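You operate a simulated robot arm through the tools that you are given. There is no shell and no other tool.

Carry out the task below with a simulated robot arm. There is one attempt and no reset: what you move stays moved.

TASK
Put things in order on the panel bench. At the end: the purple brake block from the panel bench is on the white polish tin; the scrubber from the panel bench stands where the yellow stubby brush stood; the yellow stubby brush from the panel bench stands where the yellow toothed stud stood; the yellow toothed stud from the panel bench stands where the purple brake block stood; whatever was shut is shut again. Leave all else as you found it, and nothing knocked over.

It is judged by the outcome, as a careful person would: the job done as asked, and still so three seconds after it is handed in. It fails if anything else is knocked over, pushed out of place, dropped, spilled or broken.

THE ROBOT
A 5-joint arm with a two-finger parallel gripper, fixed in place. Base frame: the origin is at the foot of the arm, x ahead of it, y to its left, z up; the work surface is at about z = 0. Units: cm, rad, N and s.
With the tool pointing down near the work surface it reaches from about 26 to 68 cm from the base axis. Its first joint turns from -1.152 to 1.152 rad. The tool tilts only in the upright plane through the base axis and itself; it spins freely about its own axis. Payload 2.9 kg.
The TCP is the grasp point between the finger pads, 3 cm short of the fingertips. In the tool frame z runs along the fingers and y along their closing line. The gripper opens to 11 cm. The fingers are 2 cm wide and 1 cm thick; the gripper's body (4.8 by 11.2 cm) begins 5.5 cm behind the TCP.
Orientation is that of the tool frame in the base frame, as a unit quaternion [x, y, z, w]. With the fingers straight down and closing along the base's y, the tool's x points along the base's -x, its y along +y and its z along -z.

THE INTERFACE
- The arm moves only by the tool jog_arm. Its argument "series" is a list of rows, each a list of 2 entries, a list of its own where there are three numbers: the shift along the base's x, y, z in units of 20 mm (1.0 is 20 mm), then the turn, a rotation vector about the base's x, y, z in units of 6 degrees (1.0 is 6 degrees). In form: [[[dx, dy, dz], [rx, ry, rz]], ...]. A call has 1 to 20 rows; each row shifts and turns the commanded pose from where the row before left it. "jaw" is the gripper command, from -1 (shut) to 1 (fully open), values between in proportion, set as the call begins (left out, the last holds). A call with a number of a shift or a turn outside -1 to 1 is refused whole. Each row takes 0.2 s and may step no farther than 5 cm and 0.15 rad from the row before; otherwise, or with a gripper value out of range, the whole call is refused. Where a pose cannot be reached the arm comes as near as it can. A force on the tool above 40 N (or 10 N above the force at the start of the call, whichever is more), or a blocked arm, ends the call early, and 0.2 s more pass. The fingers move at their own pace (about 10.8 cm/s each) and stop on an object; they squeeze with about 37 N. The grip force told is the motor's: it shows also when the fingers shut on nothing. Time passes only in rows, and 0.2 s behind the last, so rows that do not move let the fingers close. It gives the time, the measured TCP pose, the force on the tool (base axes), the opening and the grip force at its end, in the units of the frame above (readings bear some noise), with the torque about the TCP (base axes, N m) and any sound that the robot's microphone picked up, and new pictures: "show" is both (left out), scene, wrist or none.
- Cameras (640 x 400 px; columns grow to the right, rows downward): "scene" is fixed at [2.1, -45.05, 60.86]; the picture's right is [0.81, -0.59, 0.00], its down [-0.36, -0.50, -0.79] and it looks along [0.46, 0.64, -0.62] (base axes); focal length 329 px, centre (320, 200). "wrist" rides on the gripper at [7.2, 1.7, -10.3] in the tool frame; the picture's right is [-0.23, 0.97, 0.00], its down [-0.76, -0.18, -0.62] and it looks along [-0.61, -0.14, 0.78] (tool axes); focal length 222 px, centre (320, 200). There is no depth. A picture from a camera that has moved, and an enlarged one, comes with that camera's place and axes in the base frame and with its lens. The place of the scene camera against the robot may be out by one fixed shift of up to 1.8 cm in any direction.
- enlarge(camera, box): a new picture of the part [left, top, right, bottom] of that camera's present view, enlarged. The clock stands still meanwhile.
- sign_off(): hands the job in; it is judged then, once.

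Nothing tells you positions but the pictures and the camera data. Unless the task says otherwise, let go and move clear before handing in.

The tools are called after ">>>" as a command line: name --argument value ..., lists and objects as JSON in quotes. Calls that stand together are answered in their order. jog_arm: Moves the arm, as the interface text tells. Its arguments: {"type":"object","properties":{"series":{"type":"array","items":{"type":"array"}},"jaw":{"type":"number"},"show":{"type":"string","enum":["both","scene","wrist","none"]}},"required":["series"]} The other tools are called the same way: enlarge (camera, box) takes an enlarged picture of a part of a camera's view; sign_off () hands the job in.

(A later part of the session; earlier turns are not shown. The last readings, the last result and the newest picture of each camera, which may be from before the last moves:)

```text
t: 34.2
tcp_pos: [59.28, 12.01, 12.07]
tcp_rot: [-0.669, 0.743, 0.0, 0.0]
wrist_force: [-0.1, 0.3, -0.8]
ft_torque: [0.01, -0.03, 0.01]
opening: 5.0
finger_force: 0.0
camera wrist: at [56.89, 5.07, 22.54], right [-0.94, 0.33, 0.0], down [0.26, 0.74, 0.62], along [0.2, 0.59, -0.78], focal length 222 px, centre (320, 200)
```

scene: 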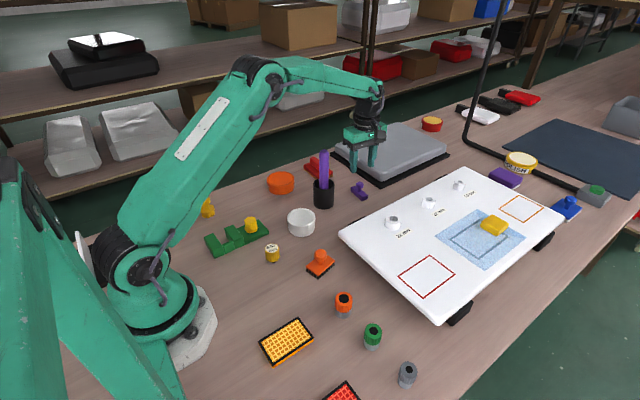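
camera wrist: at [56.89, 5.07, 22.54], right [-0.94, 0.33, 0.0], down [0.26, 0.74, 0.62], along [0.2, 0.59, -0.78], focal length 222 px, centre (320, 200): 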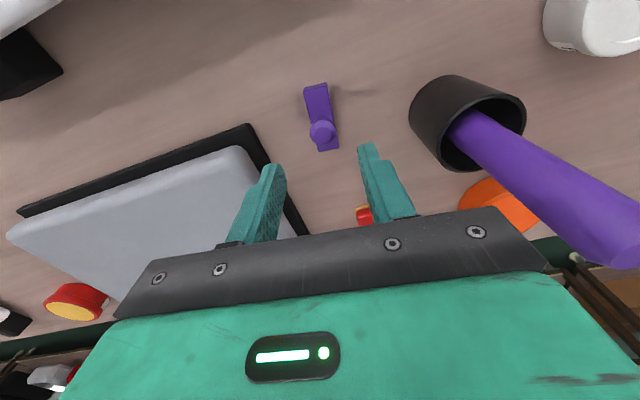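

>>> enlarge --camera "wrist" --box '[280, 70, 370, 160]'

```text
4.44 times, centred on (325, 115) of wrist
camera zoom: at [56.89, 5.07, 22.54], right [-0.94, 0.33, 0.0], down [0.26, 0.74, 0.62], along [0.2, 0.59, -0.78], focal length 987 px, centre (298, 578)
```

zoom: 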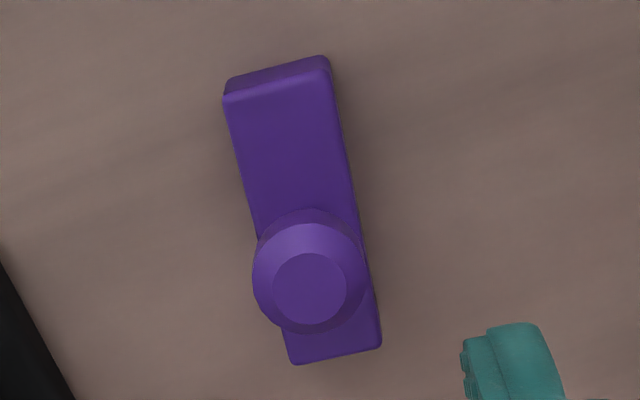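

The brake block centre checks out at (59.0,12.05), with its long axis about 6° off y, and the jaws are aligned with it. I'll descend and grip across its width, knob and block together.

>>> jog_arm --series '[[[-0.11, 0.02, -1], [0, 0, 0]], [[0, 0, -1], [0, 0, 0]], [[0, 0, -1], [0, 0, 0]], [[0, 0, -1], [0, 0, 0]], [[0, 0, 0], [0, 0, 0]]]' --show "scene"

```text
t: 35.4
tcp_pos: [59.03, 12.07, 4.31]
tcp_rot: [-0.669, 0.743, 0.001, 0.0]
wrist_force: [-0.3, 0.1, 0.3]
ft_torque: [0.0, 0.03, 0.01]
opening: 5.01
finger_force: 0.1
```

scene: 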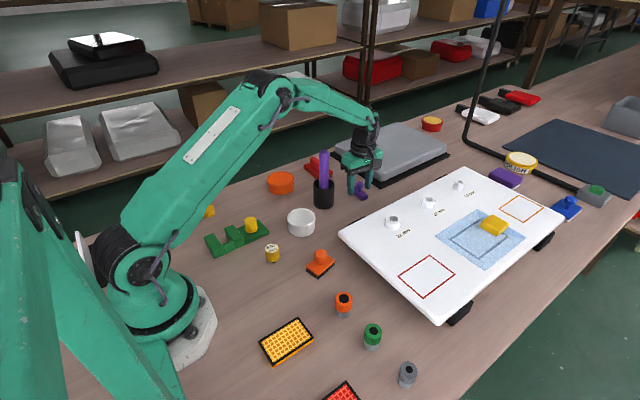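

>>> jog_arm --series '[[[0, 0, 0], [0, 0, 0]], [[0, 0, 0], [0, 0, 0]], [[0, 0, 0], [0, 0, 0]], [[0, 0, 0], [0, 0, 0]]]' --jaw -1 --show "both"

```text
t: 36.4
tcp_pos: [59.0, 12.16, 4.28]
tcp_rot: [-0.669, 0.744, -0.001, 0.0]
wrist_force: [0.3, 0.3, 0.6]
ft_torque: [0.01, 0.0, -0.03]
opening: 2.12
finger_force: 37.3
camera wrist: at [56.64, 5.16, 14.8], right [-0.94, 0.33, 0.0], down [0.26, 0.74, 0.62], along [0.2, 0.59, -0.78], focal length 222 px, centre (320, 200)
```

scene: 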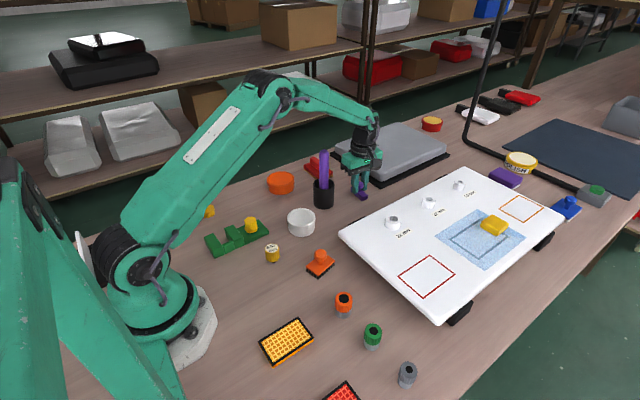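
wrist: 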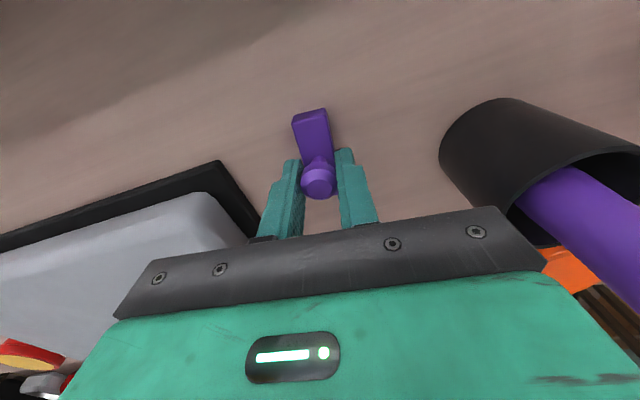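

The brake block is gripped, with the opening at 2.12 cm. I'll lift it, carry it around the cup on the near side, and stop above the white tin.

>>> jog_arm --series '[[[0, 0, 0.5], [0, 0, 0]], [[0, 0, 1], [0, 0, 0]], [[0, 0, 1], [0, 0, 0]], [[0, 0, 1], [0, 0, 0]], [[0, 0, 1], [0, 0, 0]], [[0, 0, 0.5], [0, 0, 0]], [[-0.875, -1, 0], [0, 0, 0]], [[-0.875, -1, 0], [0, 0, 0]], [[-0.875, -1, 0], [0, 0, 0]], [[-0.875, -1, 0], [0, 0, 0]], [[-1, 0, 0], [0, 0, 0]], [[-1, 0, 0], [0, 0, 0]], [[-1, 0, 0], [0, 0, 0]], [[-1, 0, 0], [0, 0, 0]], [[-1, 0, 0], [0, 0, 0]], [[-1, 0, 0], [0, 0, 0]]]' --show "both"

```text
t: 39.8
tcp_pos: [40.06, 4.33, 14.14]
tcp_rot: [-0.669, 0.743, 0.001, 0.001]
wrist_force: [0.5, -0.1, -1.1]
ft_torque: [0.0, -0.01, -0.01]
opening: 2.11
finger_force: 37.0
camera wrist: at [37.66, -2.68, 24.66], right [-0.94, 0.33, 0.0], down [0.26, 0.74, 0.62], along [0.2, 0.59, -0.78], focal length 222 px, centre (320, 200)
```

scene: 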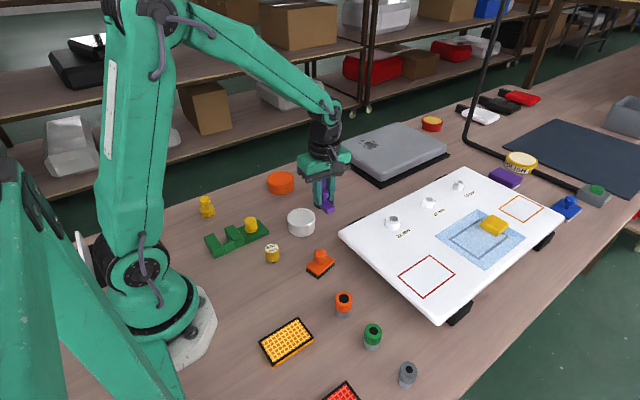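
wrist: 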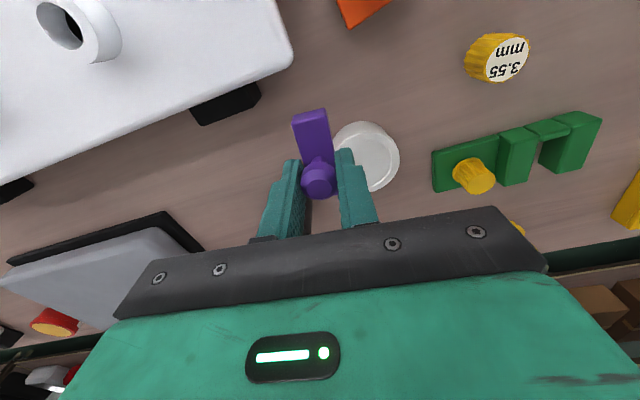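

>>> enlarge --camera "wrist" --box '[300, 100, 420, 210]'

```text
3.64 times, centred on (360, 155) of wrist
camera zoom: at [37.66, -2.68, 24.66], right [-0.94, 0.33, 0.0], down [0.26, 0.74, 0.62], along [0.2, 0.59, -0.78], focal length 808 px, centre (174, 364)
```

zoom: 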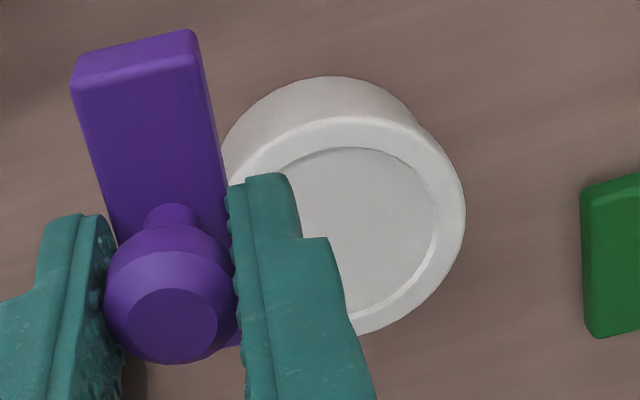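

The tin centre measures (37.0,10.5). I'll move directly above it.

>>> jog_arm --series '[[[-0.3825, 0.77, 0], [0, 0, 0]], [[-0.3825, 0.77, 0], [0, 0, 0]], [[-0.3825, 0.77, 0], [0, 0, 0]], [[-0.3825, 0.77, 0], [0, 0, 0]], [[0, 0, -1], [0, 0, 0]], [[0, 0, -1], [0, 0, 0]], [[0, 0, 0], [0, 0, 0]]]' --show "both"

```text
t: 41.4
tcp_pos: [36.87, 10.3, 10.14]
tcp_rot: [-0.669, 0.743, 0.0, 0.0]
wrist_force: [0.3, 0.5, -1.5]
ft_torque: [-0.03, 0.0, 0.03]
opening: 2.1
finger_force: 37.1
camera wrist: at [34.61, 3.31, 20.74], right [-0.94, 0.33, 0.0], down [0.26, 0.74, 0.62], along [0.2, 0.59, -0.78], focal length 222 px, centre (320, 200)
```

scene: 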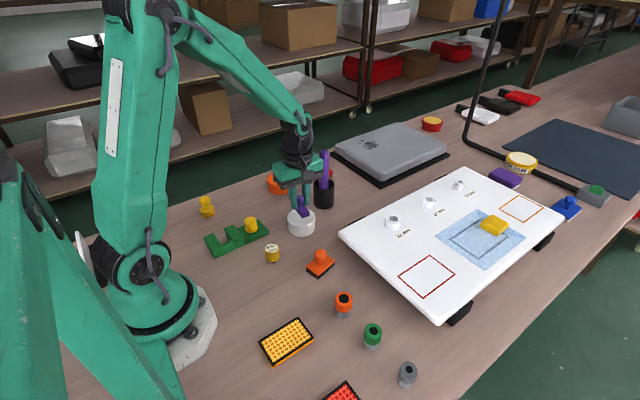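
wrist: 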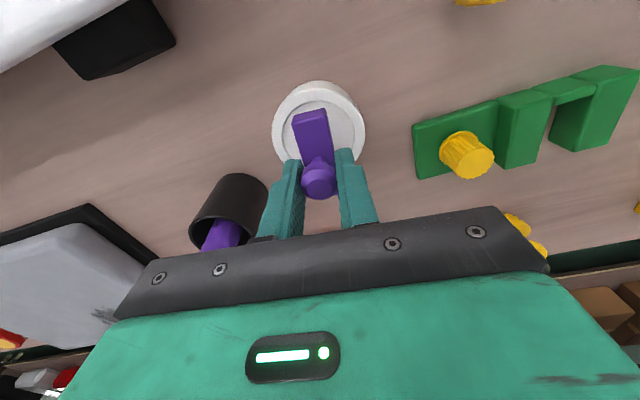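

The block is over the tin. I'll lower it gently in small steps and watch the force.

>>> jog_arm --series '[[[0.04, 0.08, -0.4], [0, 0, 0]], [[0, 0, -0.4], [0, 0, 0]], [[0, 0, -0.15], [0, 0, 0]], [[0, 0, 0], [0, 0, 0]]]' --show "wrist"

```text
t: 42.4
tcp_pos: [36.97, 10.55, 8.28]
tcp_rot: [-0.669, 0.743, 0.001, 0.0]
wrist_force: [-1.0, -2.1, 6.0]
ft_torque: [-0.15, 0.05, 0.02]
opening: 2.15
finger_force: 36.8
camera wrist: at [34.64, 3.56, 18.79], right [-0.94, 0.33, 0.0], down [0.26, 0.74, 0.62], along [0.2, 0.59, -0.78], focal length 222 px, centre (320, 200)
```

wrist: 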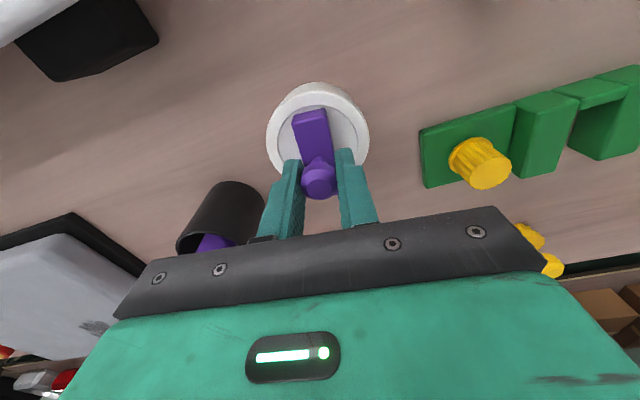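

Contact is at about 8.3, which puts the tin top near z=4. The force is biased to the near end, so I'll check how the block sits relative to the rim.

>>> enlarge --camera "wrist" --box '[255, 70, 385, 205]'

>>> enlarge --camera "scene" --box '[270, 180, 340, 245]'

```text
2.96 times, centred on (320, 138) of wrist
camera zoom: at [34.64, 3.56, 18.79], right [-0.94, 0.33, 0.0], down [0.26, 0.74, 0.62], along [0.2, 0.59, -0.78], focal length 658 px, centre (320, 385)
```

zoom: 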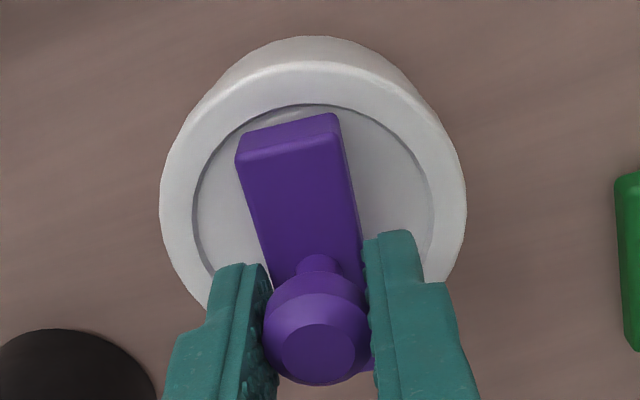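

```text
6.15 times, centred on (305, 212) of scene
camera zoom: at [2.1, -45.05, 60.86], right [0.81, -0.59, 0.0], down [-0.36, -0.5, -0.79], along [0.46, 0.64, -0.62], focal length 2024 px, centre (412, 123)
```

zoom: 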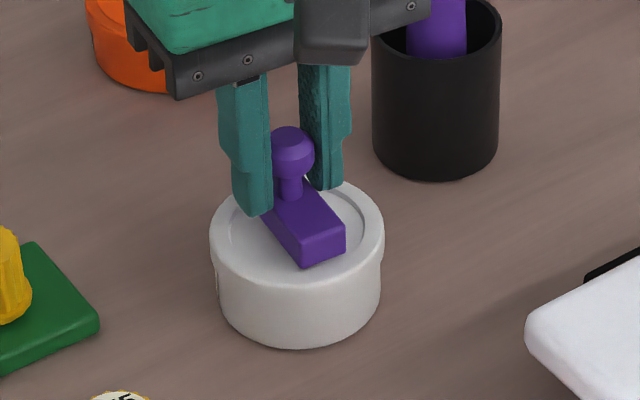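

The block is centred on the lid within about 0.3 cm. I'll release it and rise straight up.

>>> jog_arm --series '[[[0, 0, -0.02], [0, 0, 0]], [[0, 0, 0], [0, 0, 0]], [[0, 0, 0], [0, 0, 0]]]' --jaw -0.09 --show "both"

```text
t: 43.2
tcp_pos: [37.01, 10.61, 8.25]
tcp_rot: [-0.669, 0.743, 0.0, -0.001]
wrist_force: [-0.5, -0.3, 0.0]
ft_torque: [-0.03, 0.01, 0.02]
opening: 5.02
finger_force: 0.1
camera wrist: at [34.67, 3.54, 18.7], right [-0.94, 0.33, 0.0], down [0.26, 0.74, 0.62], along [0.2, 0.59, -0.78], focal length 222 px, centre (320, 200)
```

scene: 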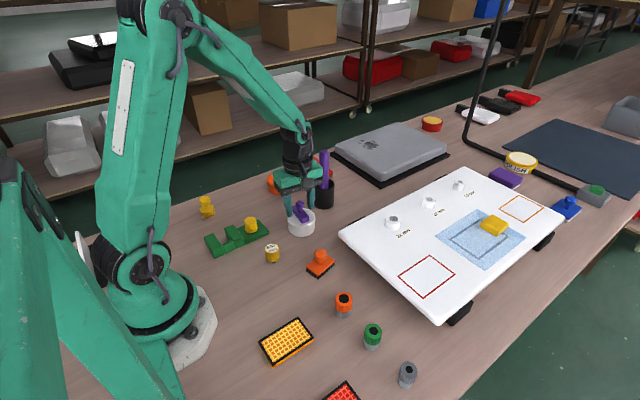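
wrist: 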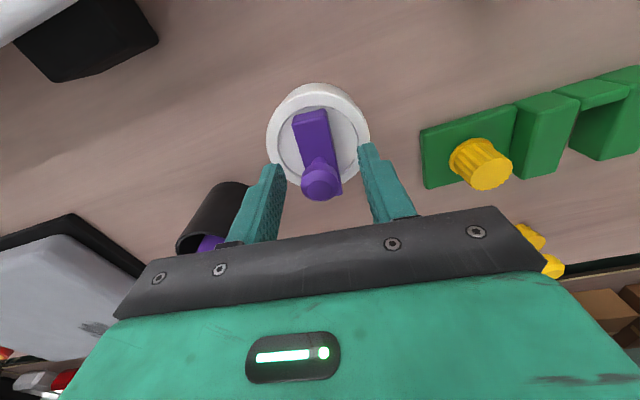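

The brake block now rests on the tin. I'll rise, turn the jaws to close along y, which avoids the tall green block beside the stud, and hover above the toothed stud.

>>> jog_arm --series '[[[0, 0, 1], [0, 0, 0]], [[0, 0, 1], [0, 0, 0]], [[0, 0, 1], [0, 0, 0]], [[0, 0, 1], [0, 0, 0]], [[-0.41, 0.193, -0.1], [0, 0, -1]], [[-0.41, 0.193, -0.1], [0, 0, -1]], [[-0.41, 0.193, -0.1], [0, 0, -1]], [[-0.41, 0.193, -0.1], [0, 0, -1]], [[-0.41, 0.193, -0.1], [0, 0, -1]], [[-0.41, 0.193, -0.1], [0, 0, -1]], [[-0.41, 0.193, -0.1], [0, 0, -1]], [[-0.41, 0.193, -0.1], [0, 0, -1]], [[-0.41, 0.193, -0.1], [0, 0, -1]], [[-0.41, 0.193, -0.1], [0, 0, -1]], [[-0.41, 0.193, -0.1], [0, 0, -1]], [[-0.41, 0.193, -0.1], [0, 0, -1]], [[-0.41, 0.193, -0.1], [0, 0, -1]], [[-0.41, 0.193, -0.1], [0, 0, -1]], [[0, 0, 0], [0, 0, 0]]]' --jaw -0.09 --show "both"

```text
t: 47.2
tcp_pos: [25.6, 16.01, 13.43]
tcp_rot: [0.001, 1.0, 0.0, -0.001]
wrist_force: [-0.3, 0.1, -0.7]
ft_torque: [0.05, 0.01, 0.0]
opening: 5.0
finger_force: 0.0
camera wrist: at [18.39, 17.62, 23.91], right [0.23, 0.97, 0.0], down [0.76, -0.18, 0.62], along [0.61, -0.14, -0.78], focal length 222 px, centre (320, 200)
```

scene: 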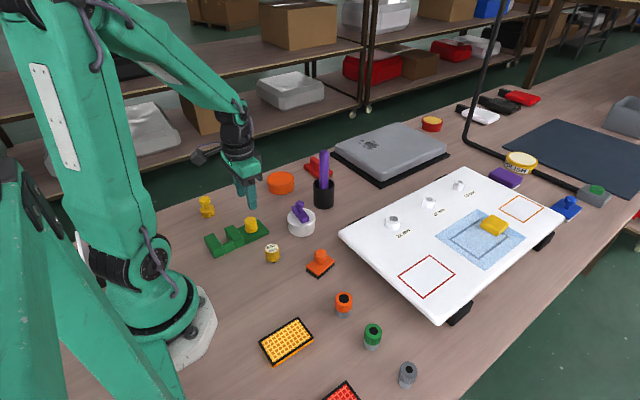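
wrist: 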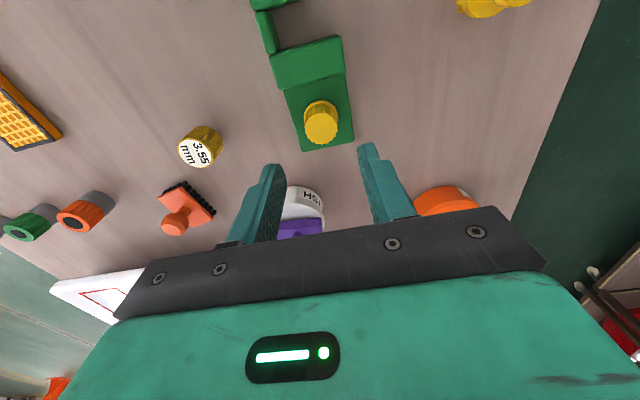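

>>> enlarge --camera "wrist" --box '[260, 50, 380, 160]'

>>> enlarge --camera "scene" --box '[270, 190, 340, 245]'

```text
3.64 times, centred on (320, 105) of wrist
camera zoom: at [18.39, 17.62, 23.91], right [0.23, 0.97, 0.0], down [0.76, -0.18, 0.62], along [0.61, -0.14, -0.78], focal length 808 px, centre (320, 546)
```

zoom: 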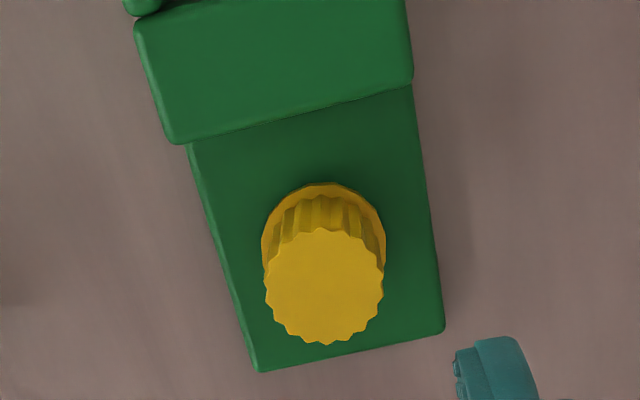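

```text
7.27 times, centred on (305, 218) of scene
camera zoom: at [2.1, -45.05, 60.86], right [0.81, -0.59, 0.0], down [-0.36, -0.5, -0.79], along [0.46, 0.64, -0.62], focal length 2392 px, centre (429, 73)
```

zoom: 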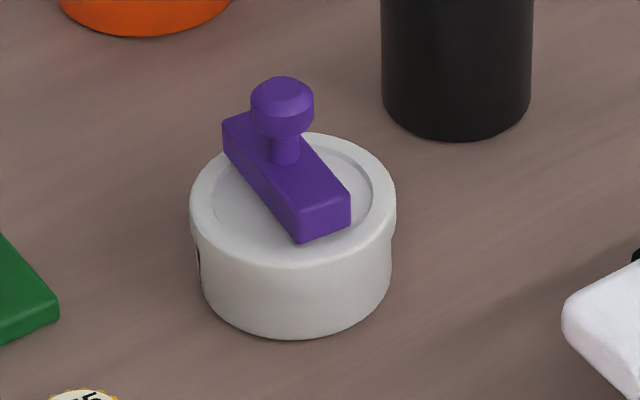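

The brake block sits well on the tin. The stud is centred at about (25.7,16.05), with a 2.9 cm body and a 3.4 cm flange. I'll descend over it with the fingertips kept above the plate.

>>> jog_arm --series '[[[0.05, 0.02, -1], [0, 0, 0]], [[0, 0, -1], [0, 0, 0]], [[0, 0, -1], [0, 0, 0]], [[0, 0, -0.8], [0, 0, 0]], [[0, 0, -0.4], [0, 0, 0]], [[0, 0, 0], [0, 0, 0]]]' --show "both"

```text
t: 48.6
tcp_pos: [25.6, 15.98, 5.09]
tcp_rot: [0.0, 1.0, 0.0, 0.0]
wrist_force: [-0.5, 0.5, -0.3]
ft_torque: [-0.02, -0.01, -0.01]
opening: 5.01
finger_force: 0.0
camera wrist: at [18.43, 17.76, 15.56], right [0.23, 0.97, 0.0], down [0.76, -0.18, 0.62], along [0.61, -0.14, -0.78], focal length 222 px, centre (320, 200)
```

scene: 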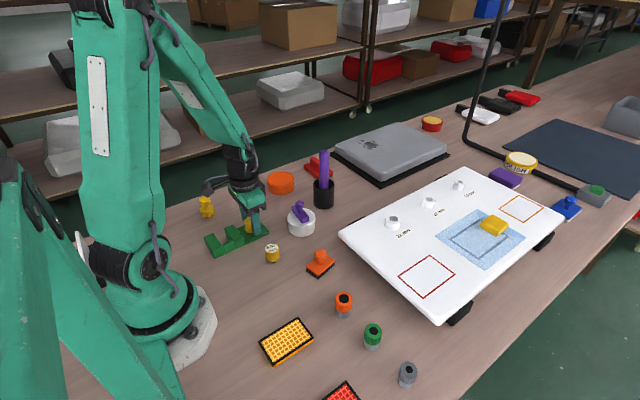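
wrist: 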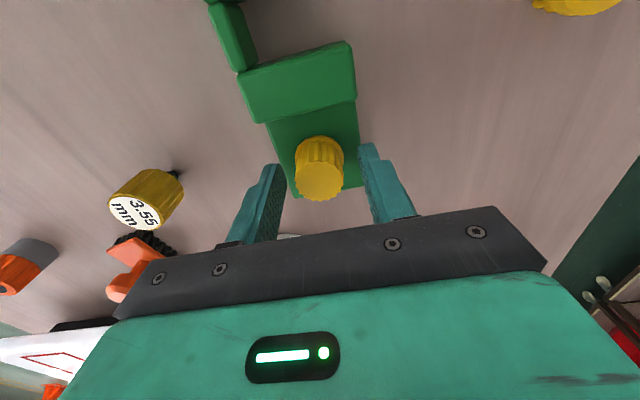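

The stud is centred between the fingers. I'll close and then lift slightly, to test whether it comes free of the green block.

>>> jog_arm --series '[[[0, 0, 0], [0, 0, 0]], [[0, 0, 0], [0, 0, 0]], [[0, 0, 0], [0, 0, 0]], [[0, 0, 0], [0, 0, 0]]]' --jaw -1 --show "wrist"

```text
t: 49.6
tcp_pos: [25.54, 15.89, 5.11]
tcp_rot: [0.0, 1.0, 0.001, 0.001]
wrist_force: [4.0, -11.9, -1.5]
ft_torque: [0.24, -0.15, 0.07]
opening: 2.97
finger_force: 44.8
camera wrist: at [18.42, 17.74, 15.57], right [0.23, 0.97, 0.0], down [0.76, -0.18, 0.62], along [0.61, -0.14, -0.78], focal length 222 px, centre (320, 200)
```

wrist: 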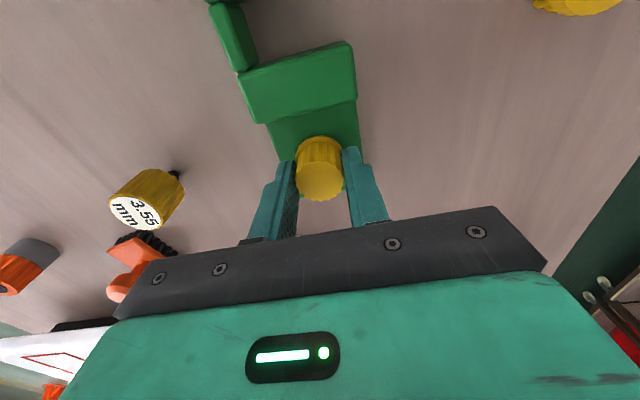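

The closing met a sideways reaction of about 12 N, so this stud may be fixed or socketed. I'll try a very small lift to find out.

>>> jog_arm --series '[[[0, 0, 0.05], [0, 0, 0]], [[0, 0, 0.05], [0, 0, 0]], [[0, 0, 0], [0, 0, 0]]]' --show "wrist"

```text
t: 50.2
tcp_pos: [25.58, 15.97, 5.12]
tcp_rot: [0.0, 1.0, -0.001, -0.001]
wrist_force: [1.1, 0.0, -4.1]
ft_torque: [0.49, 0.3, 0.02]
opening: 2.95
finger_force: 44.8
stopped in row 3: the force on the tool passed its limit at 42 N (the readings are from after the stop); the commanded pose is now the measured one
camera wrist: at [18.43, 17.74, 15.58], right [0.23, 0.97, 0.0], down [0.76, -0.18, 0.62], along [0.61, -0.14, -0.78], focal length 222 px, centre (320, 200)
```

wrist: 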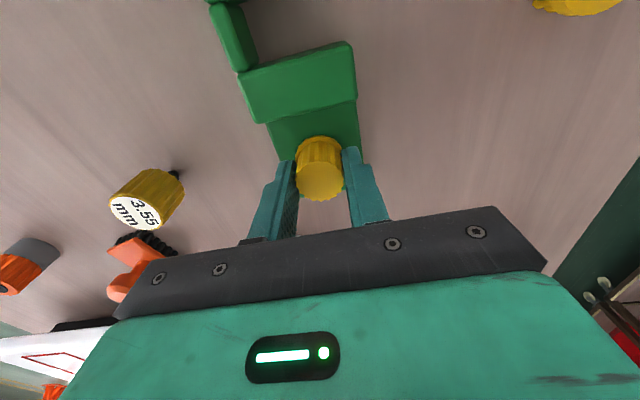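

The stud didn't move under about 42 N, so that ribbed knob is a fixed part of the green block and not the target. I'll release it without disturbing anything and look again at the 3.55 mm piece from this low angle.

>>> jog_arm --series '[[[0, 0, 0], [0, 0, 0]], [[0, 0, 0], [0, 0, 0]], [[0, 0, 0], [0, 0, 0]]]' --jaw -0.09 --show "both"

>>> enlarge --camera "wrist" --box '[90, 150, 200, 245]'

>>> enlarge --camera "wrist" --box '[200, 0, 400, 210]'

```text
t: 51.0
tcp_pos: [25.58, 15.96, 5.18]
tcp_rot: [0.001, 1.0, 0.0, -0.001]
wrist_force: [-0.5, -0.7, 0.4]
ft_torque: [0.0, 0.01, -0.03]
opening: 4.99
finger_force: 0.1
camera wrist: at [18.43, 17.75, 15.59], right [0.23, 0.97, 0.0], down [0.76, -0.18, 0.62], along [0.61, -0.14, -0.78], focal length 222 px, centre (320, 200)
```

scene: 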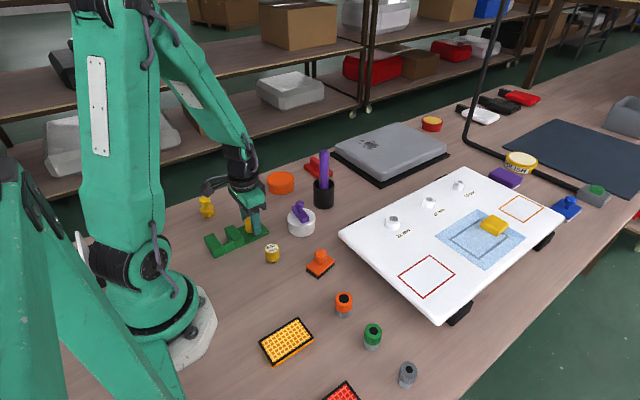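
wrist: 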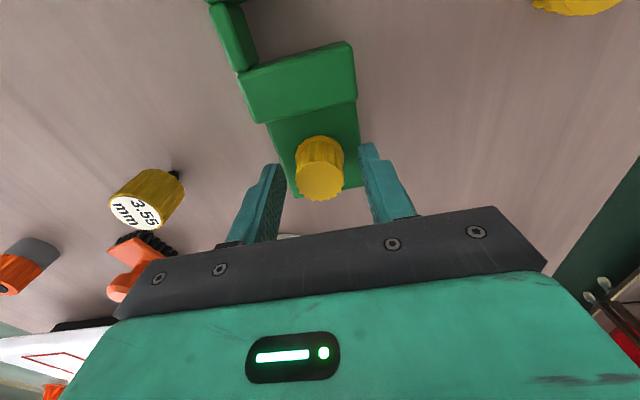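

```text
4.21 times, centred on (145, 198) of wrist
camera zoom: at [18.43, 17.75, 15.59], right [0.23, 0.97, 0.0], down [0.76, -0.18, 0.62], along [0.61, -0.14, -0.78], focal length 935 px, centre (1057, 210)
```

zoom: 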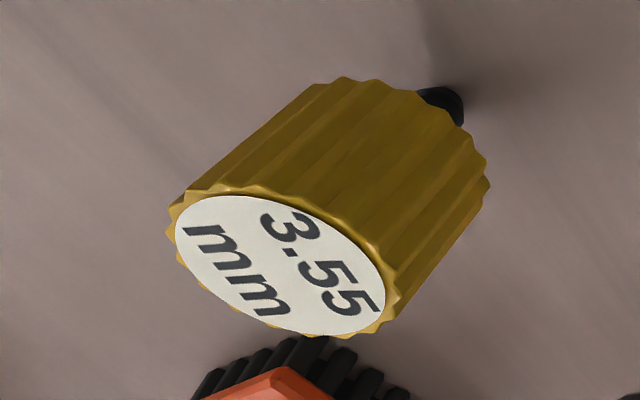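

```text
1.90 times, centred on (300, 105) of wrist
camera zoom: at [18.43, 17.75, 15.59], right [0.23, 0.97, 0.0], down [0.76, -0.18, 0.62], along [0.61, -0.14, -0.78], focal length 423 px, centre (358, 381)
```

zoom: 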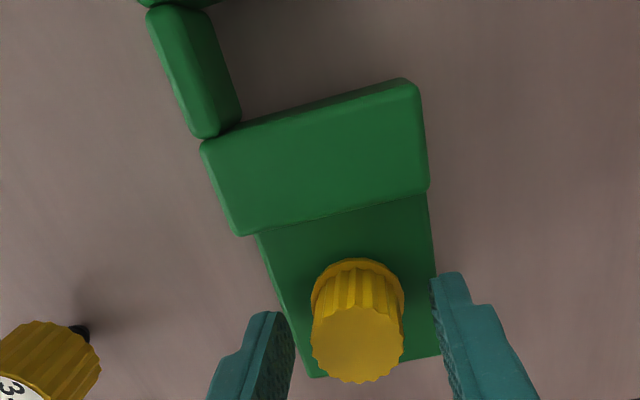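

The 3.55 mm piece looks like a digital depth gauge with a readout, so it isn't obviously the stud either. I haven't seen everything to the right of the arm, so I'll rise and survey that side.

>>> jog_arm --series '[[[0, 0, 1], [0, 0, 0]], [[0, 0, 1], [0, 0, 0]], [[0, 0, 1], [0, 0, 0]], [[0, 0, 1], [0, 0, 0]], [[0, 0, 1], [0, 0, 0]], [[0.22, -0.867, 0.233], [0, 0, -1]], [[0.22, -0.867, 0.233], [0, 0, -1]], [[0.22, -0.867, 0.233], [0, 0, -1]], [[0.22, -0.867, 0.233], [0, 0, -1]], [[0.22, -0.867, 0.233], [0, 0, -1]], [[0.22, -0.867, 0.233], [0, 0, -1]], [[0.22, -0.867, 0.233], [0, 0, -1]], [[0.22, -0.867, 0.233], [0, 0, -1]], [[0.22, -0.867, 0.233], [0, 0, -1]], [[0.22, -0.867, 0.233], [0, 0, -1]], [[0.22, -0.867, 0.233], [0, 0, -1]], [[0.22, -0.867, 0.233], [0, 0, -1]], [[0.22, -0.867, 0.233], [0, 0, -1]], [[0.22, -0.867, 0.233], [0, 0, -1]], [[0.22, -0.867, 0.233], [0, 0, -1]]]' --show "both"

```text
t: 55.2
tcp_pos: [32.35, -9.91, 22.26]
tcp_rot: [0.707, 0.707, -0.001, -0.001]
wrist_force: [0.1, -0.7, 0.1]
ft_torque: [-0.01, -0.01, -0.01]
opening: 5.01
finger_force: 0.0
camera wrist: at [34.1, -2.66, 32.63], right [0.97, -0.23, 0.0], down [-0.18, -0.76, 0.62], along [-0.14, -0.61, -0.78], focal length 222 px, centre (320, 200)
```

scene: 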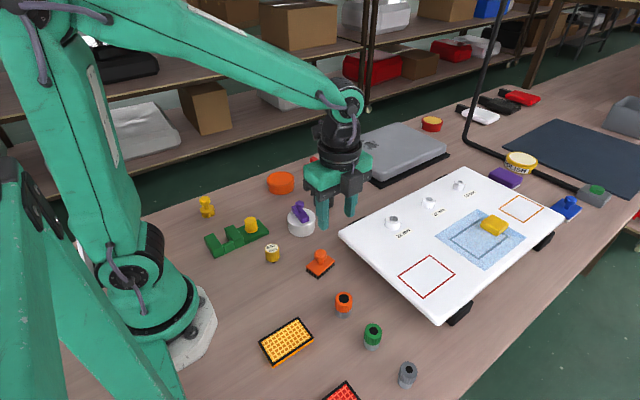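
wrist: 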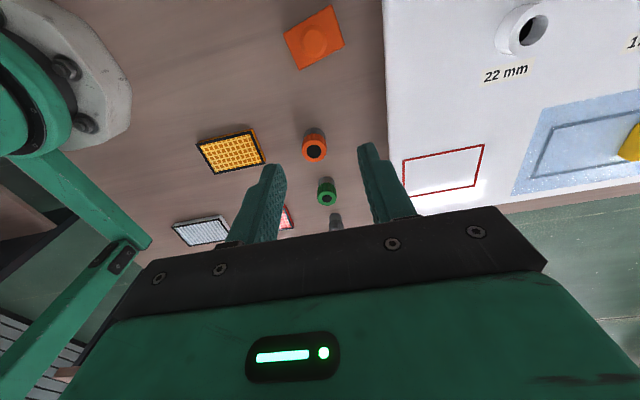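

The right side holds only lens-like grids, sockets and the panel, and nothing else yellow is within reach. That leaves the 3.55 mm piece and the tufted piece to sort out. I'll go back for a closer, lower look at the 3.55 mm piece.

>>> jog_arm --series '[[[-0.2, 0.463, -0.277], [0, 0, 1]], [[-0.2, 0.463, -0.277], [0, 0, 1]], [[-0.2, 0.463, -0.277], [0, 0, 1]], [[-0.2, 0.463, -0.277], [0, 0, 1]], [[-0.2, 0.463, -0.277], [0, 0, 1]], [[-0.2, 0.463, -0.277], [0, 0, 1]], [[-0.2, 0.463, -0.277], [0, 0, 1]], [[-0.2, 0.463, -0.277], [0, 0, 1]], [[-0.2, 0.463, -0.277], [0, 0, 1]], [[-0.2, 0.463, -0.277], [0, 0, 1]], [[-0.2, 0.463, -0.277], [0, 0, 1]], [[-0.2, 0.463, -0.277], [0, 0, 1]], [[-0.2, 0.463, -0.277], [0, 0, 1]], [[-0.2, 0.463, -0.277], [0, 0, 1]], [[-0.2, 0.463, -0.277], [0, 0, 1]]]' --show "both"

```text
t: 58.5
tcp_pos: [26.11, 4.11, 13.86]
tcp_rot: [-0.001, 1.0, -0.001, -0.001]
wrist_force: [0.3, 0.1, -0.2]
ft_torque: [0.04, -0.01, 0.02]
opening: 5.05
finger_force: 0.1
camera wrist: at [19.01, 5.7, 24.4], right [0.23, 0.97, 0.0], down [0.76, -0.18, 0.62], along [0.61, -0.14, -0.78], focal length 222 px, centre (320, 200)
```

scene: 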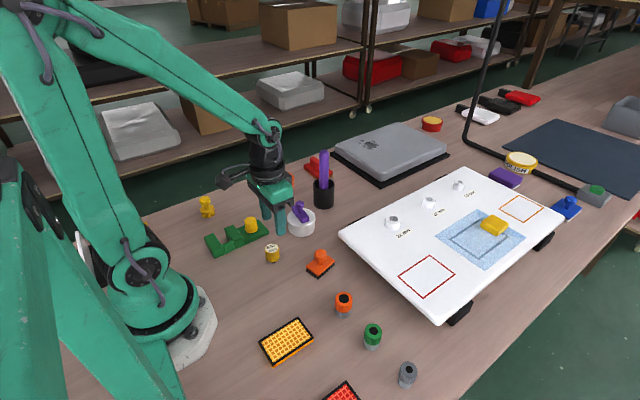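
wrist: 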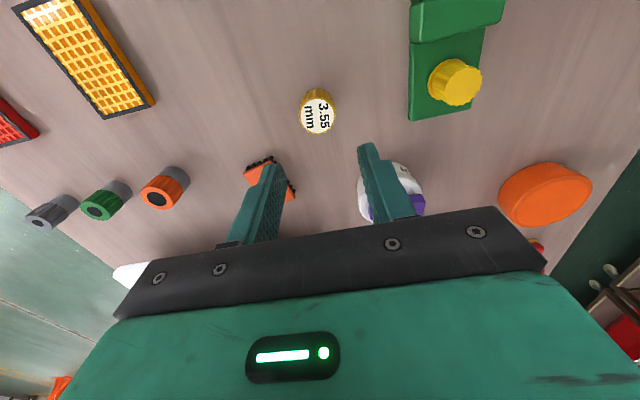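

>>> enlarge --camera "wrist" --box '[280, 75, 360, 145]'

>>> enlarge --camera "wrist" --box '[390, 0, 530, 130]'

>>> enlarge --camera "scene" --box '[192, 190, 222, 222]'

```text
5.71 times, centred on (320, 110) of wrist
camera zoom: at [19.01, 5.7, 24.4], right [0.23, 0.97, 0.0], down [0.76, -0.18, 0.62], along [0.61, -0.14, -0.78], focal length 1269 px, centre (320, 714)
```

zoom: 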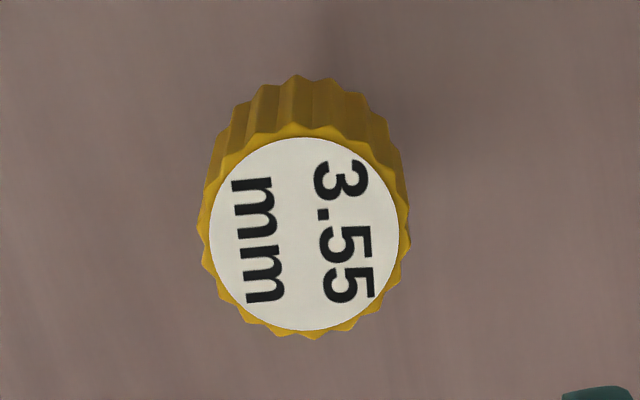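

```text
3.08 times, centred on (460, 65) of wrist
camera zoom: at [19.01, 5.7, 24.4], right [0.23, 0.97, 0.0], down [0.76, -0.18, 0.62], along [0.61, -0.14, -0.78], focal length 684 px, centre (-111, 615)
```

zoom: 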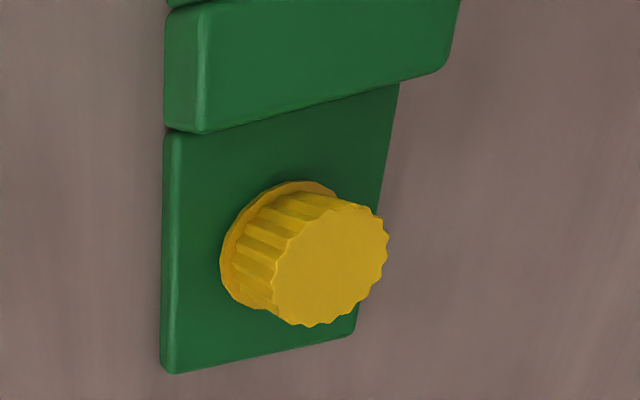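

```text
12.50 times, centred on (207, 206) of scene
camera zoom: at [2.1, -45.05, 60.86], right [0.81, -0.59, 0.0], down [-0.36, -0.5, -0.79], along [0.46, 0.64, -0.62], focal length 4111 px, centre (1732, 125)
```

zoom: 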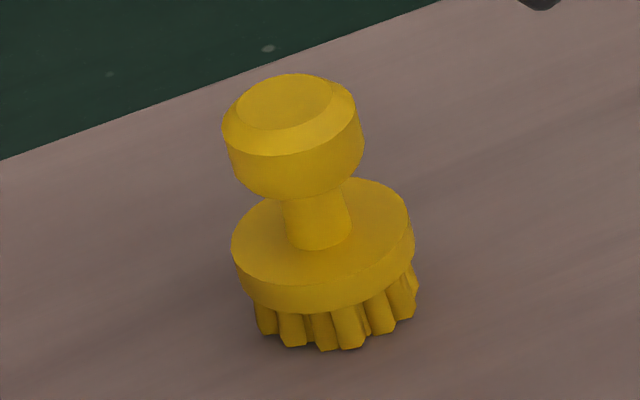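

The tufted piece clearly has several rows of bristle tufts, so it is the brush. The 3.55 mm piece is centred near (25.1,4.1), at the inner edge of reach. I'll descend around it without touching, to see whether it can be grasped.

>>> jog_arm --series '[[[-0.5, -0.02, -0.5], [0, 0, 0]], [[0, 0, -1], [0, 0, 0]], [[0, 0, -1], [0, 0, 0]], [[0, 0, -0.5], [0, 0, 0]], [[0, 0, 0], [0, 0, 0]]]' --show "wrist"

```text
t: 59.6
tcp_pos: [25.18, 3.92, 7.95]
tcp_rot: [0.0, 1.0, 0.0, -0.001]
wrist_force: [-0.7, -0.3, -0.3]
ft_torque: [-0.03, 0.01, -0.01]
opening: 4.99
finger_force: 0.1
camera wrist: at [18.13, 5.66, 18.44], right [0.23, 0.97, 0.0], down [0.76, -0.18, 0.62], along [0.61, -0.14, -0.78], focal length 222 px, centre (320, 200)
```

wrist: 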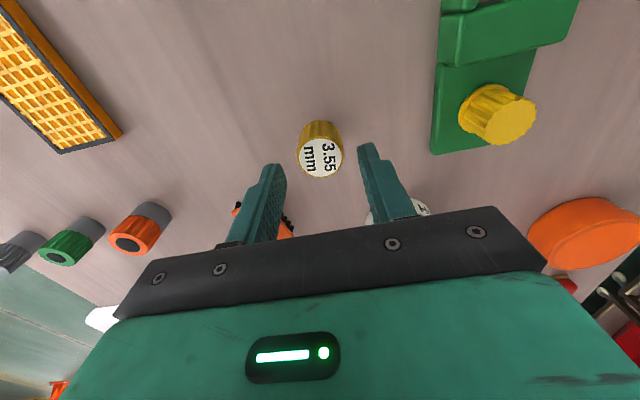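

>>> jog_arm --series '[[[0, 0.07, -0.5], [0, 0, 0]], [[0, 0, -0.5], [0, 0, 0]], [[0, 0, -0.35], [0, 0, 0]], [[0, 0, 0], [0, 0, 0]]]' --show "wrist"

```text
t: 60.6
tcp_pos: [25.14, 4.11, 5.23]
tcp_rot: [0.0, 1.0, 0.0, -0.001]
wrist_force: [-0.8, 0.2, 0.0]
ft_torque: [0.0, -0.03, 0.03]
opening: 5.03
finger_force: 0.1
camera wrist: at [17.99, 5.87, 15.72], right [0.23, 0.97, 0.0], down [0.76, -0.18, 0.62], along [0.61, -0.14, -0.78], focal length 222 px, centre (320, 200)
```

wrist: 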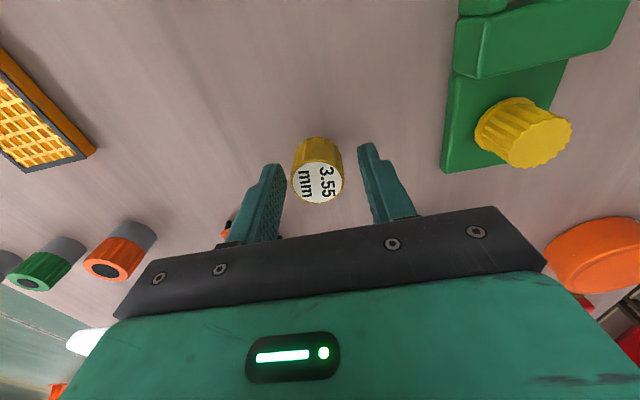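

The 3.55 mm piece is within reach and centred between the fingers. I'll close gently in stages and watch for any sideways reaction.

>>> jog_arm --series '[[[0, 0, 0], [0, 0, 0]], [[0, 0, 0], [0, 0, 0]], [[0, 0, 0], [0, 0, 0]]]' --jaw -0.4 --show "wrist"

```text
t: 61.5
tcp_pos: [25.11, 4.13, 5.31]
tcp_rot: [0.001, 1.0, 0.0, -0.001]
wrist_force: [-0.5, 0.0, 0.3]
ft_torque: [0.01, 0.02, 0.01]
opening: 3.32
finger_force: 0.1
camera wrist: at [18.0, 5.86, 15.73], right [0.23, 0.97, 0.0], down [0.76, -0.18, 0.62], along [0.61, -0.14, -0.78], focal length 222 px, centre (320, 200)
```

wrist: 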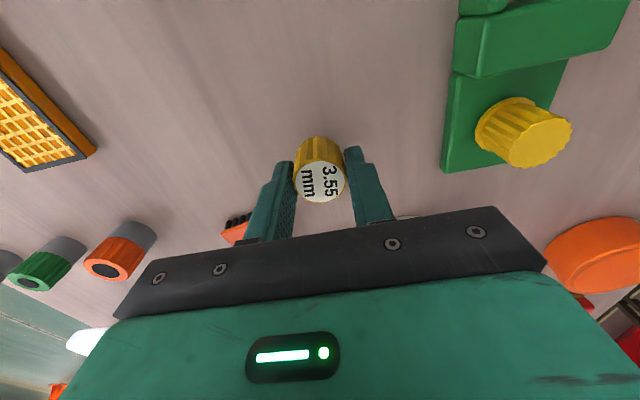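

>>> jog_arm --series '[[[0, 0, 0], [0, 0, 0]], [[0, 0, 0], [0, 0, 0]]]' --jaw -0.5 --show "wrist"

```text
t: 62.0
tcp_pos: [25.22, 4.11, 5.27]
tcp_rot: [-0.001, 1.0, 0.0, 0.0]
wrist_force: [-1.0, 3.1, 11.0]
ft_torque: [0.29, 0.02, -0.01]
opening: 3.0
finger_force: 37.0
camera wrist: at [18.03, 5.87, 15.75], right [0.23, 0.97, 0.0], down [0.76, -0.18, 0.62], along [0.61, -0.14, -0.78], focal length 222 px, centre (320, 200)
```

wrist: 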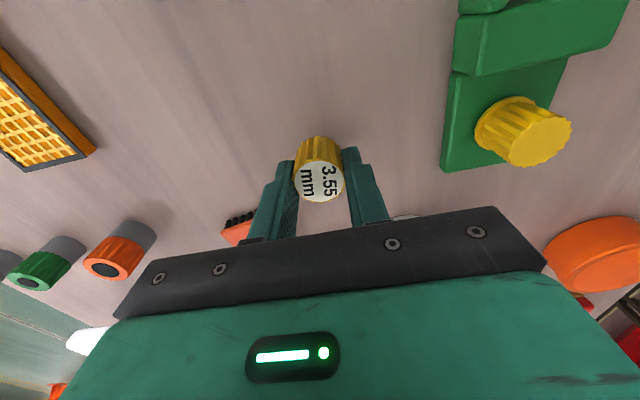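

>>> jog_arm --series '[[[0, 0, 0.05], [0, 0, 0]], [[0, 0, 0.05], [0, 0, 0]], [[0, 0, 0], [0, 0, 0]]]' --show "wrist"

```text
t: 62.9
tcp_pos: [25.18, 4.1, 5.53]
tcp_rot: [0.0, 1.0, 0.001, 0.0]
wrist_force: [0.2, 0.0, -0.6]
ft_torque: [0.01, 0.01, 0.0]
opening: 3.05
finger_force: 37.2
camera wrist: at [18.05, 5.89, 15.95], right [0.23, 0.97, 0.0], down [0.76, -0.18, 0.62], along [0.61, -0.14, -0.78], focal length 222 px, centre (320, 200)
```

wrist: 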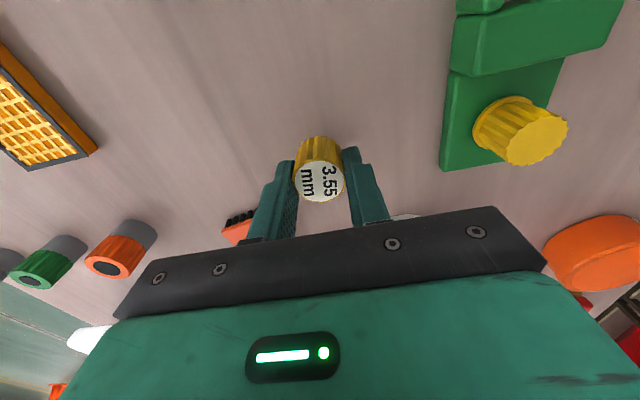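

This piece is loose and light: it lifted with no resistance, unlike the knob on the green block. I'll raise it a little so the scene camera can show its underside.

>>> jog_arm --series '[[[0, 0, 0.5], [0, 0, 0]], [[0, 0, 1], [0, 0, 0]], [[0, 0, 1], [0, 0, 0]], [[0, 0, 1], [0, 0, 0]], [[0, 0, 0], [0, 0, 0]]]' --show "both"

```text
t: 64.0
tcp_pos: [25.21, 4.21, 12.4]
tcp_rot: [0.0, 1.0, 0.0, -0.001]
wrist_force: [0.3, -0.8, -0.2]
ft_torque: [-0.02, 0.02, 0.04]
opening: 3.02
finger_force: 37.8
camera wrist: at [18.02, 5.97, 22.93], right [0.23, 0.97, 0.0], down [0.76, -0.18, 0.62], along [0.61, -0.14, -0.78], focal length 222 px, centre (320, 200)
```

scene: 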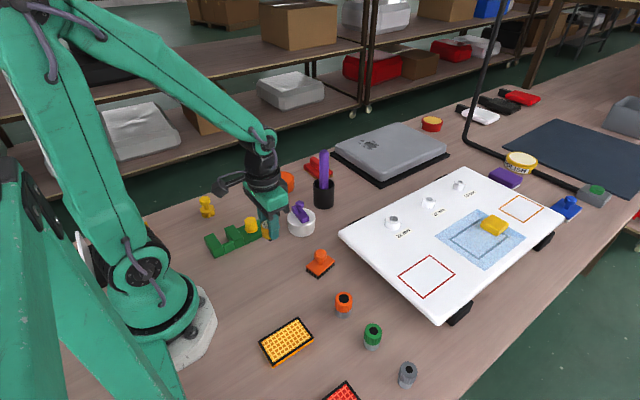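
wrist: 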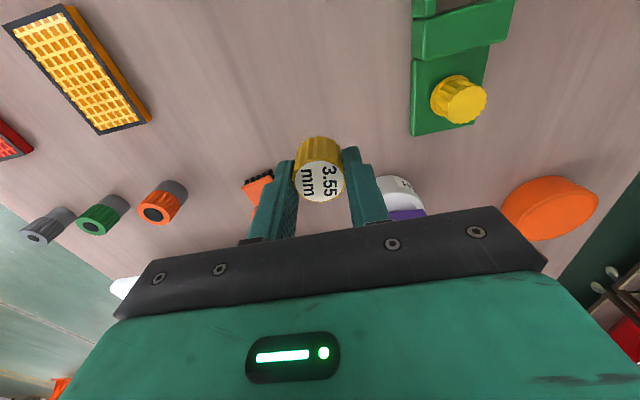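

>>> jog_arm --series '[[[0.1, 0, 0.1], [0, 0, 1]], [[0.1, 0, 0.1], [0, 0, 1]], [[0.1, 0, 0.1], [0, 0, 1]], [[0.1, 0, 0.1], [0, 0, 1]], [[0.1, 0, 0.1], [0, 0, 1]], [[0.1, 0, 0.1], [0, 0, 1]], [[0.1, 0, 0.1], [0, 0, 1]], [[0.1, 0, 0.1], [0, 0, 1]], [[0.1, 0, 0.1], [0, 0, 1]]]' --show "scene"

>>> enlarge --camera "scene" --box '[230, 165, 310, 245]'

```text
t: 66.0
tcp_pos: [26.92, 4.19, 14.11]
tcp_rot: [-0.455, 0.891, -0.001, 0.0]
wrist_force: [-0.4, 0.1, 0.0]
ft_torque: [-0.03, 0.0, -0.01]
opening: 3.07
finger_force: 36.9
```

scene: 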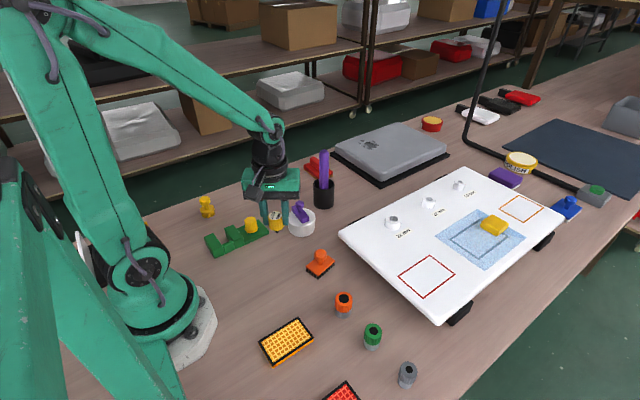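

```text
5.00 times, centred on (270, 205) of scene
camera zoom: at [2.1, -45.05, 60.86], right [0.81, -0.59, 0.0], down [-0.36, -0.5, -0.79], along [0.46, 0.64, -0.62], focal length 1644 px, centre (570, 175)
```

zoom: 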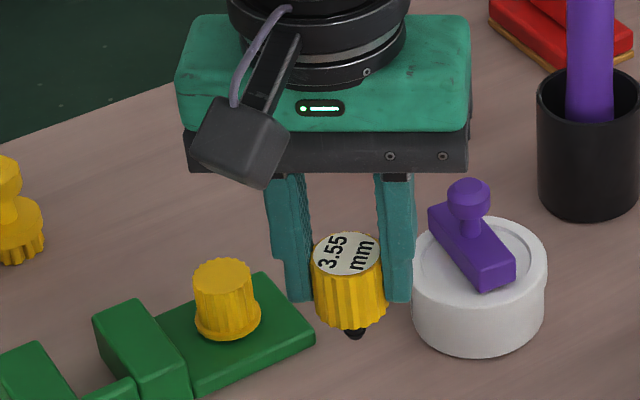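

The toothed head with a short dark shank is loose, stands on the bench, and fits "toothed stud". The other ribbed knob is a fixed part of the clamp. I'm treating this as the yellow toothed stud and will carry it, upright, to the brake block's old spot at (59.0,12.05).

>>> jog_arm --series '[[[0.9625, -0.05, 0.15], [0, 0, 1]], [[0.9625, -0.05, 0.15], [0, 0, 1]], [[0.9625, -0.05, 0.15], [0, 0, 1]], [[0.9625, -0.05, 0.15], [0, 0, 1]], [[0.9625, -0.05, 0.15], [0, 0, 1]], [[0.9625, -0.05, 0.15], [0, 0, 0]], [[0.9625, -0.05, 0.15], [0, 0, 0]], [[0.9625, -0.05, 0.15], [0, 0, 0]], [[0.9625, -0.05, 0.15], [0, 0, 0]], [[0.9625, -0.05, 0.15], [0, 0, 0]], [[0.9625, -0.05, 0.15], [0, 0, 0]], [[0.9625, -0.05, 0.15], [0, 0, 0]], [[0.904, 0.905, 0], [0, 0, 0]], [[0.904, 0.905, 0], [0, 0, 0]], [[0.904, 0.905, 0], [0, 0, 0]], [[0.904, 0.905, 0], [0, 0, 0]], [[0.904, 0.905, 0], [0, 0, 0]], [[0, 0, 0], [0, 0, 0]]]' --show "both"

```text
t: 69.8
tcp_pos: [59.12, 12.08, 17.73]
tcp_rot: [-0.669, 0.743, -0.001, 0.0]
wrist_force: [0.4, 0.6, -0.6]
ft_torque: [0.02, -0.03, 0.04]
opening: 3.05
finger_force: 37.0
camera wrist: at [56.83, 5.14, 28.28], right [-0.94, 0.33, 0.0], down [0.26, 0.74, 0.62], along [0.2, 0.59, -0.78], focal length 222 px, centre (320, 200)
```

scene: 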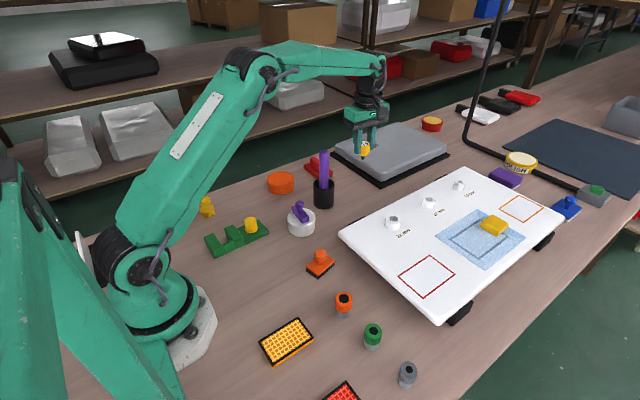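
wrist: 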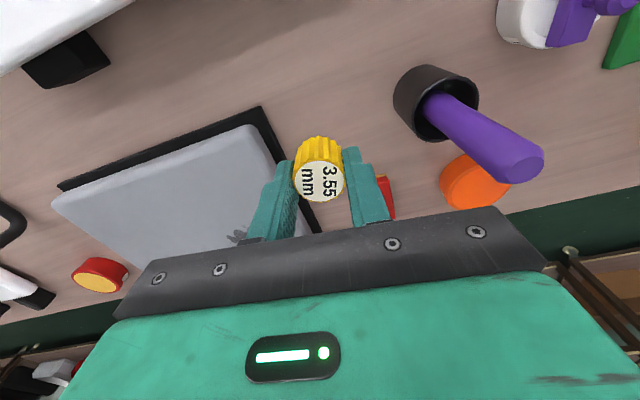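

>>> enlarge --camera "scene" --box '[340, 120, 390, 170]'

>>> enlarge --camera "wrist" --box '[260, 120, 390, 220]'

```text
8.00 times, centred on (365, 145) of scene
camera zoom: at [2.1, -45.05, 60.86], right [0.81, -0.59, 0.0], down [-0.36, -0.5, -0.79], along [0.46, 0.64, -0.62], focal length 2631 px, centre (-40, 640)
```

zoom: 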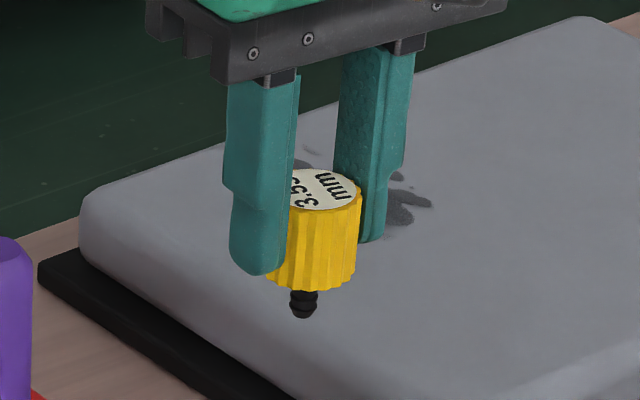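

```text
4.00 times, centred on (325, 170) of wrist
camera zoom: at [56.83, 5.14, 28.28], right [-0.94, 0.33, 0.0], down [0.26, 0.74, 0.62], along [0.2, 0.59, -0.78], focal length 888 px, centre (300, 320)
```

zoom: 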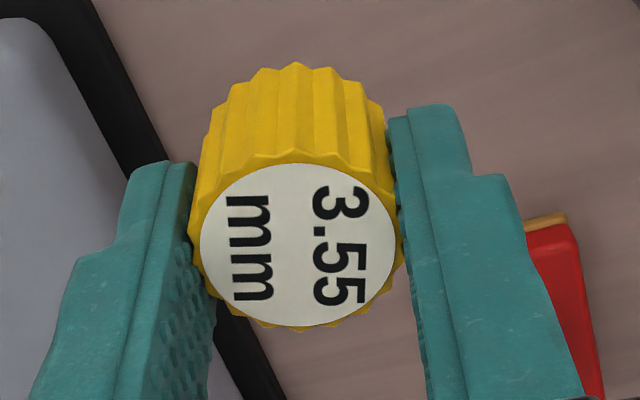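

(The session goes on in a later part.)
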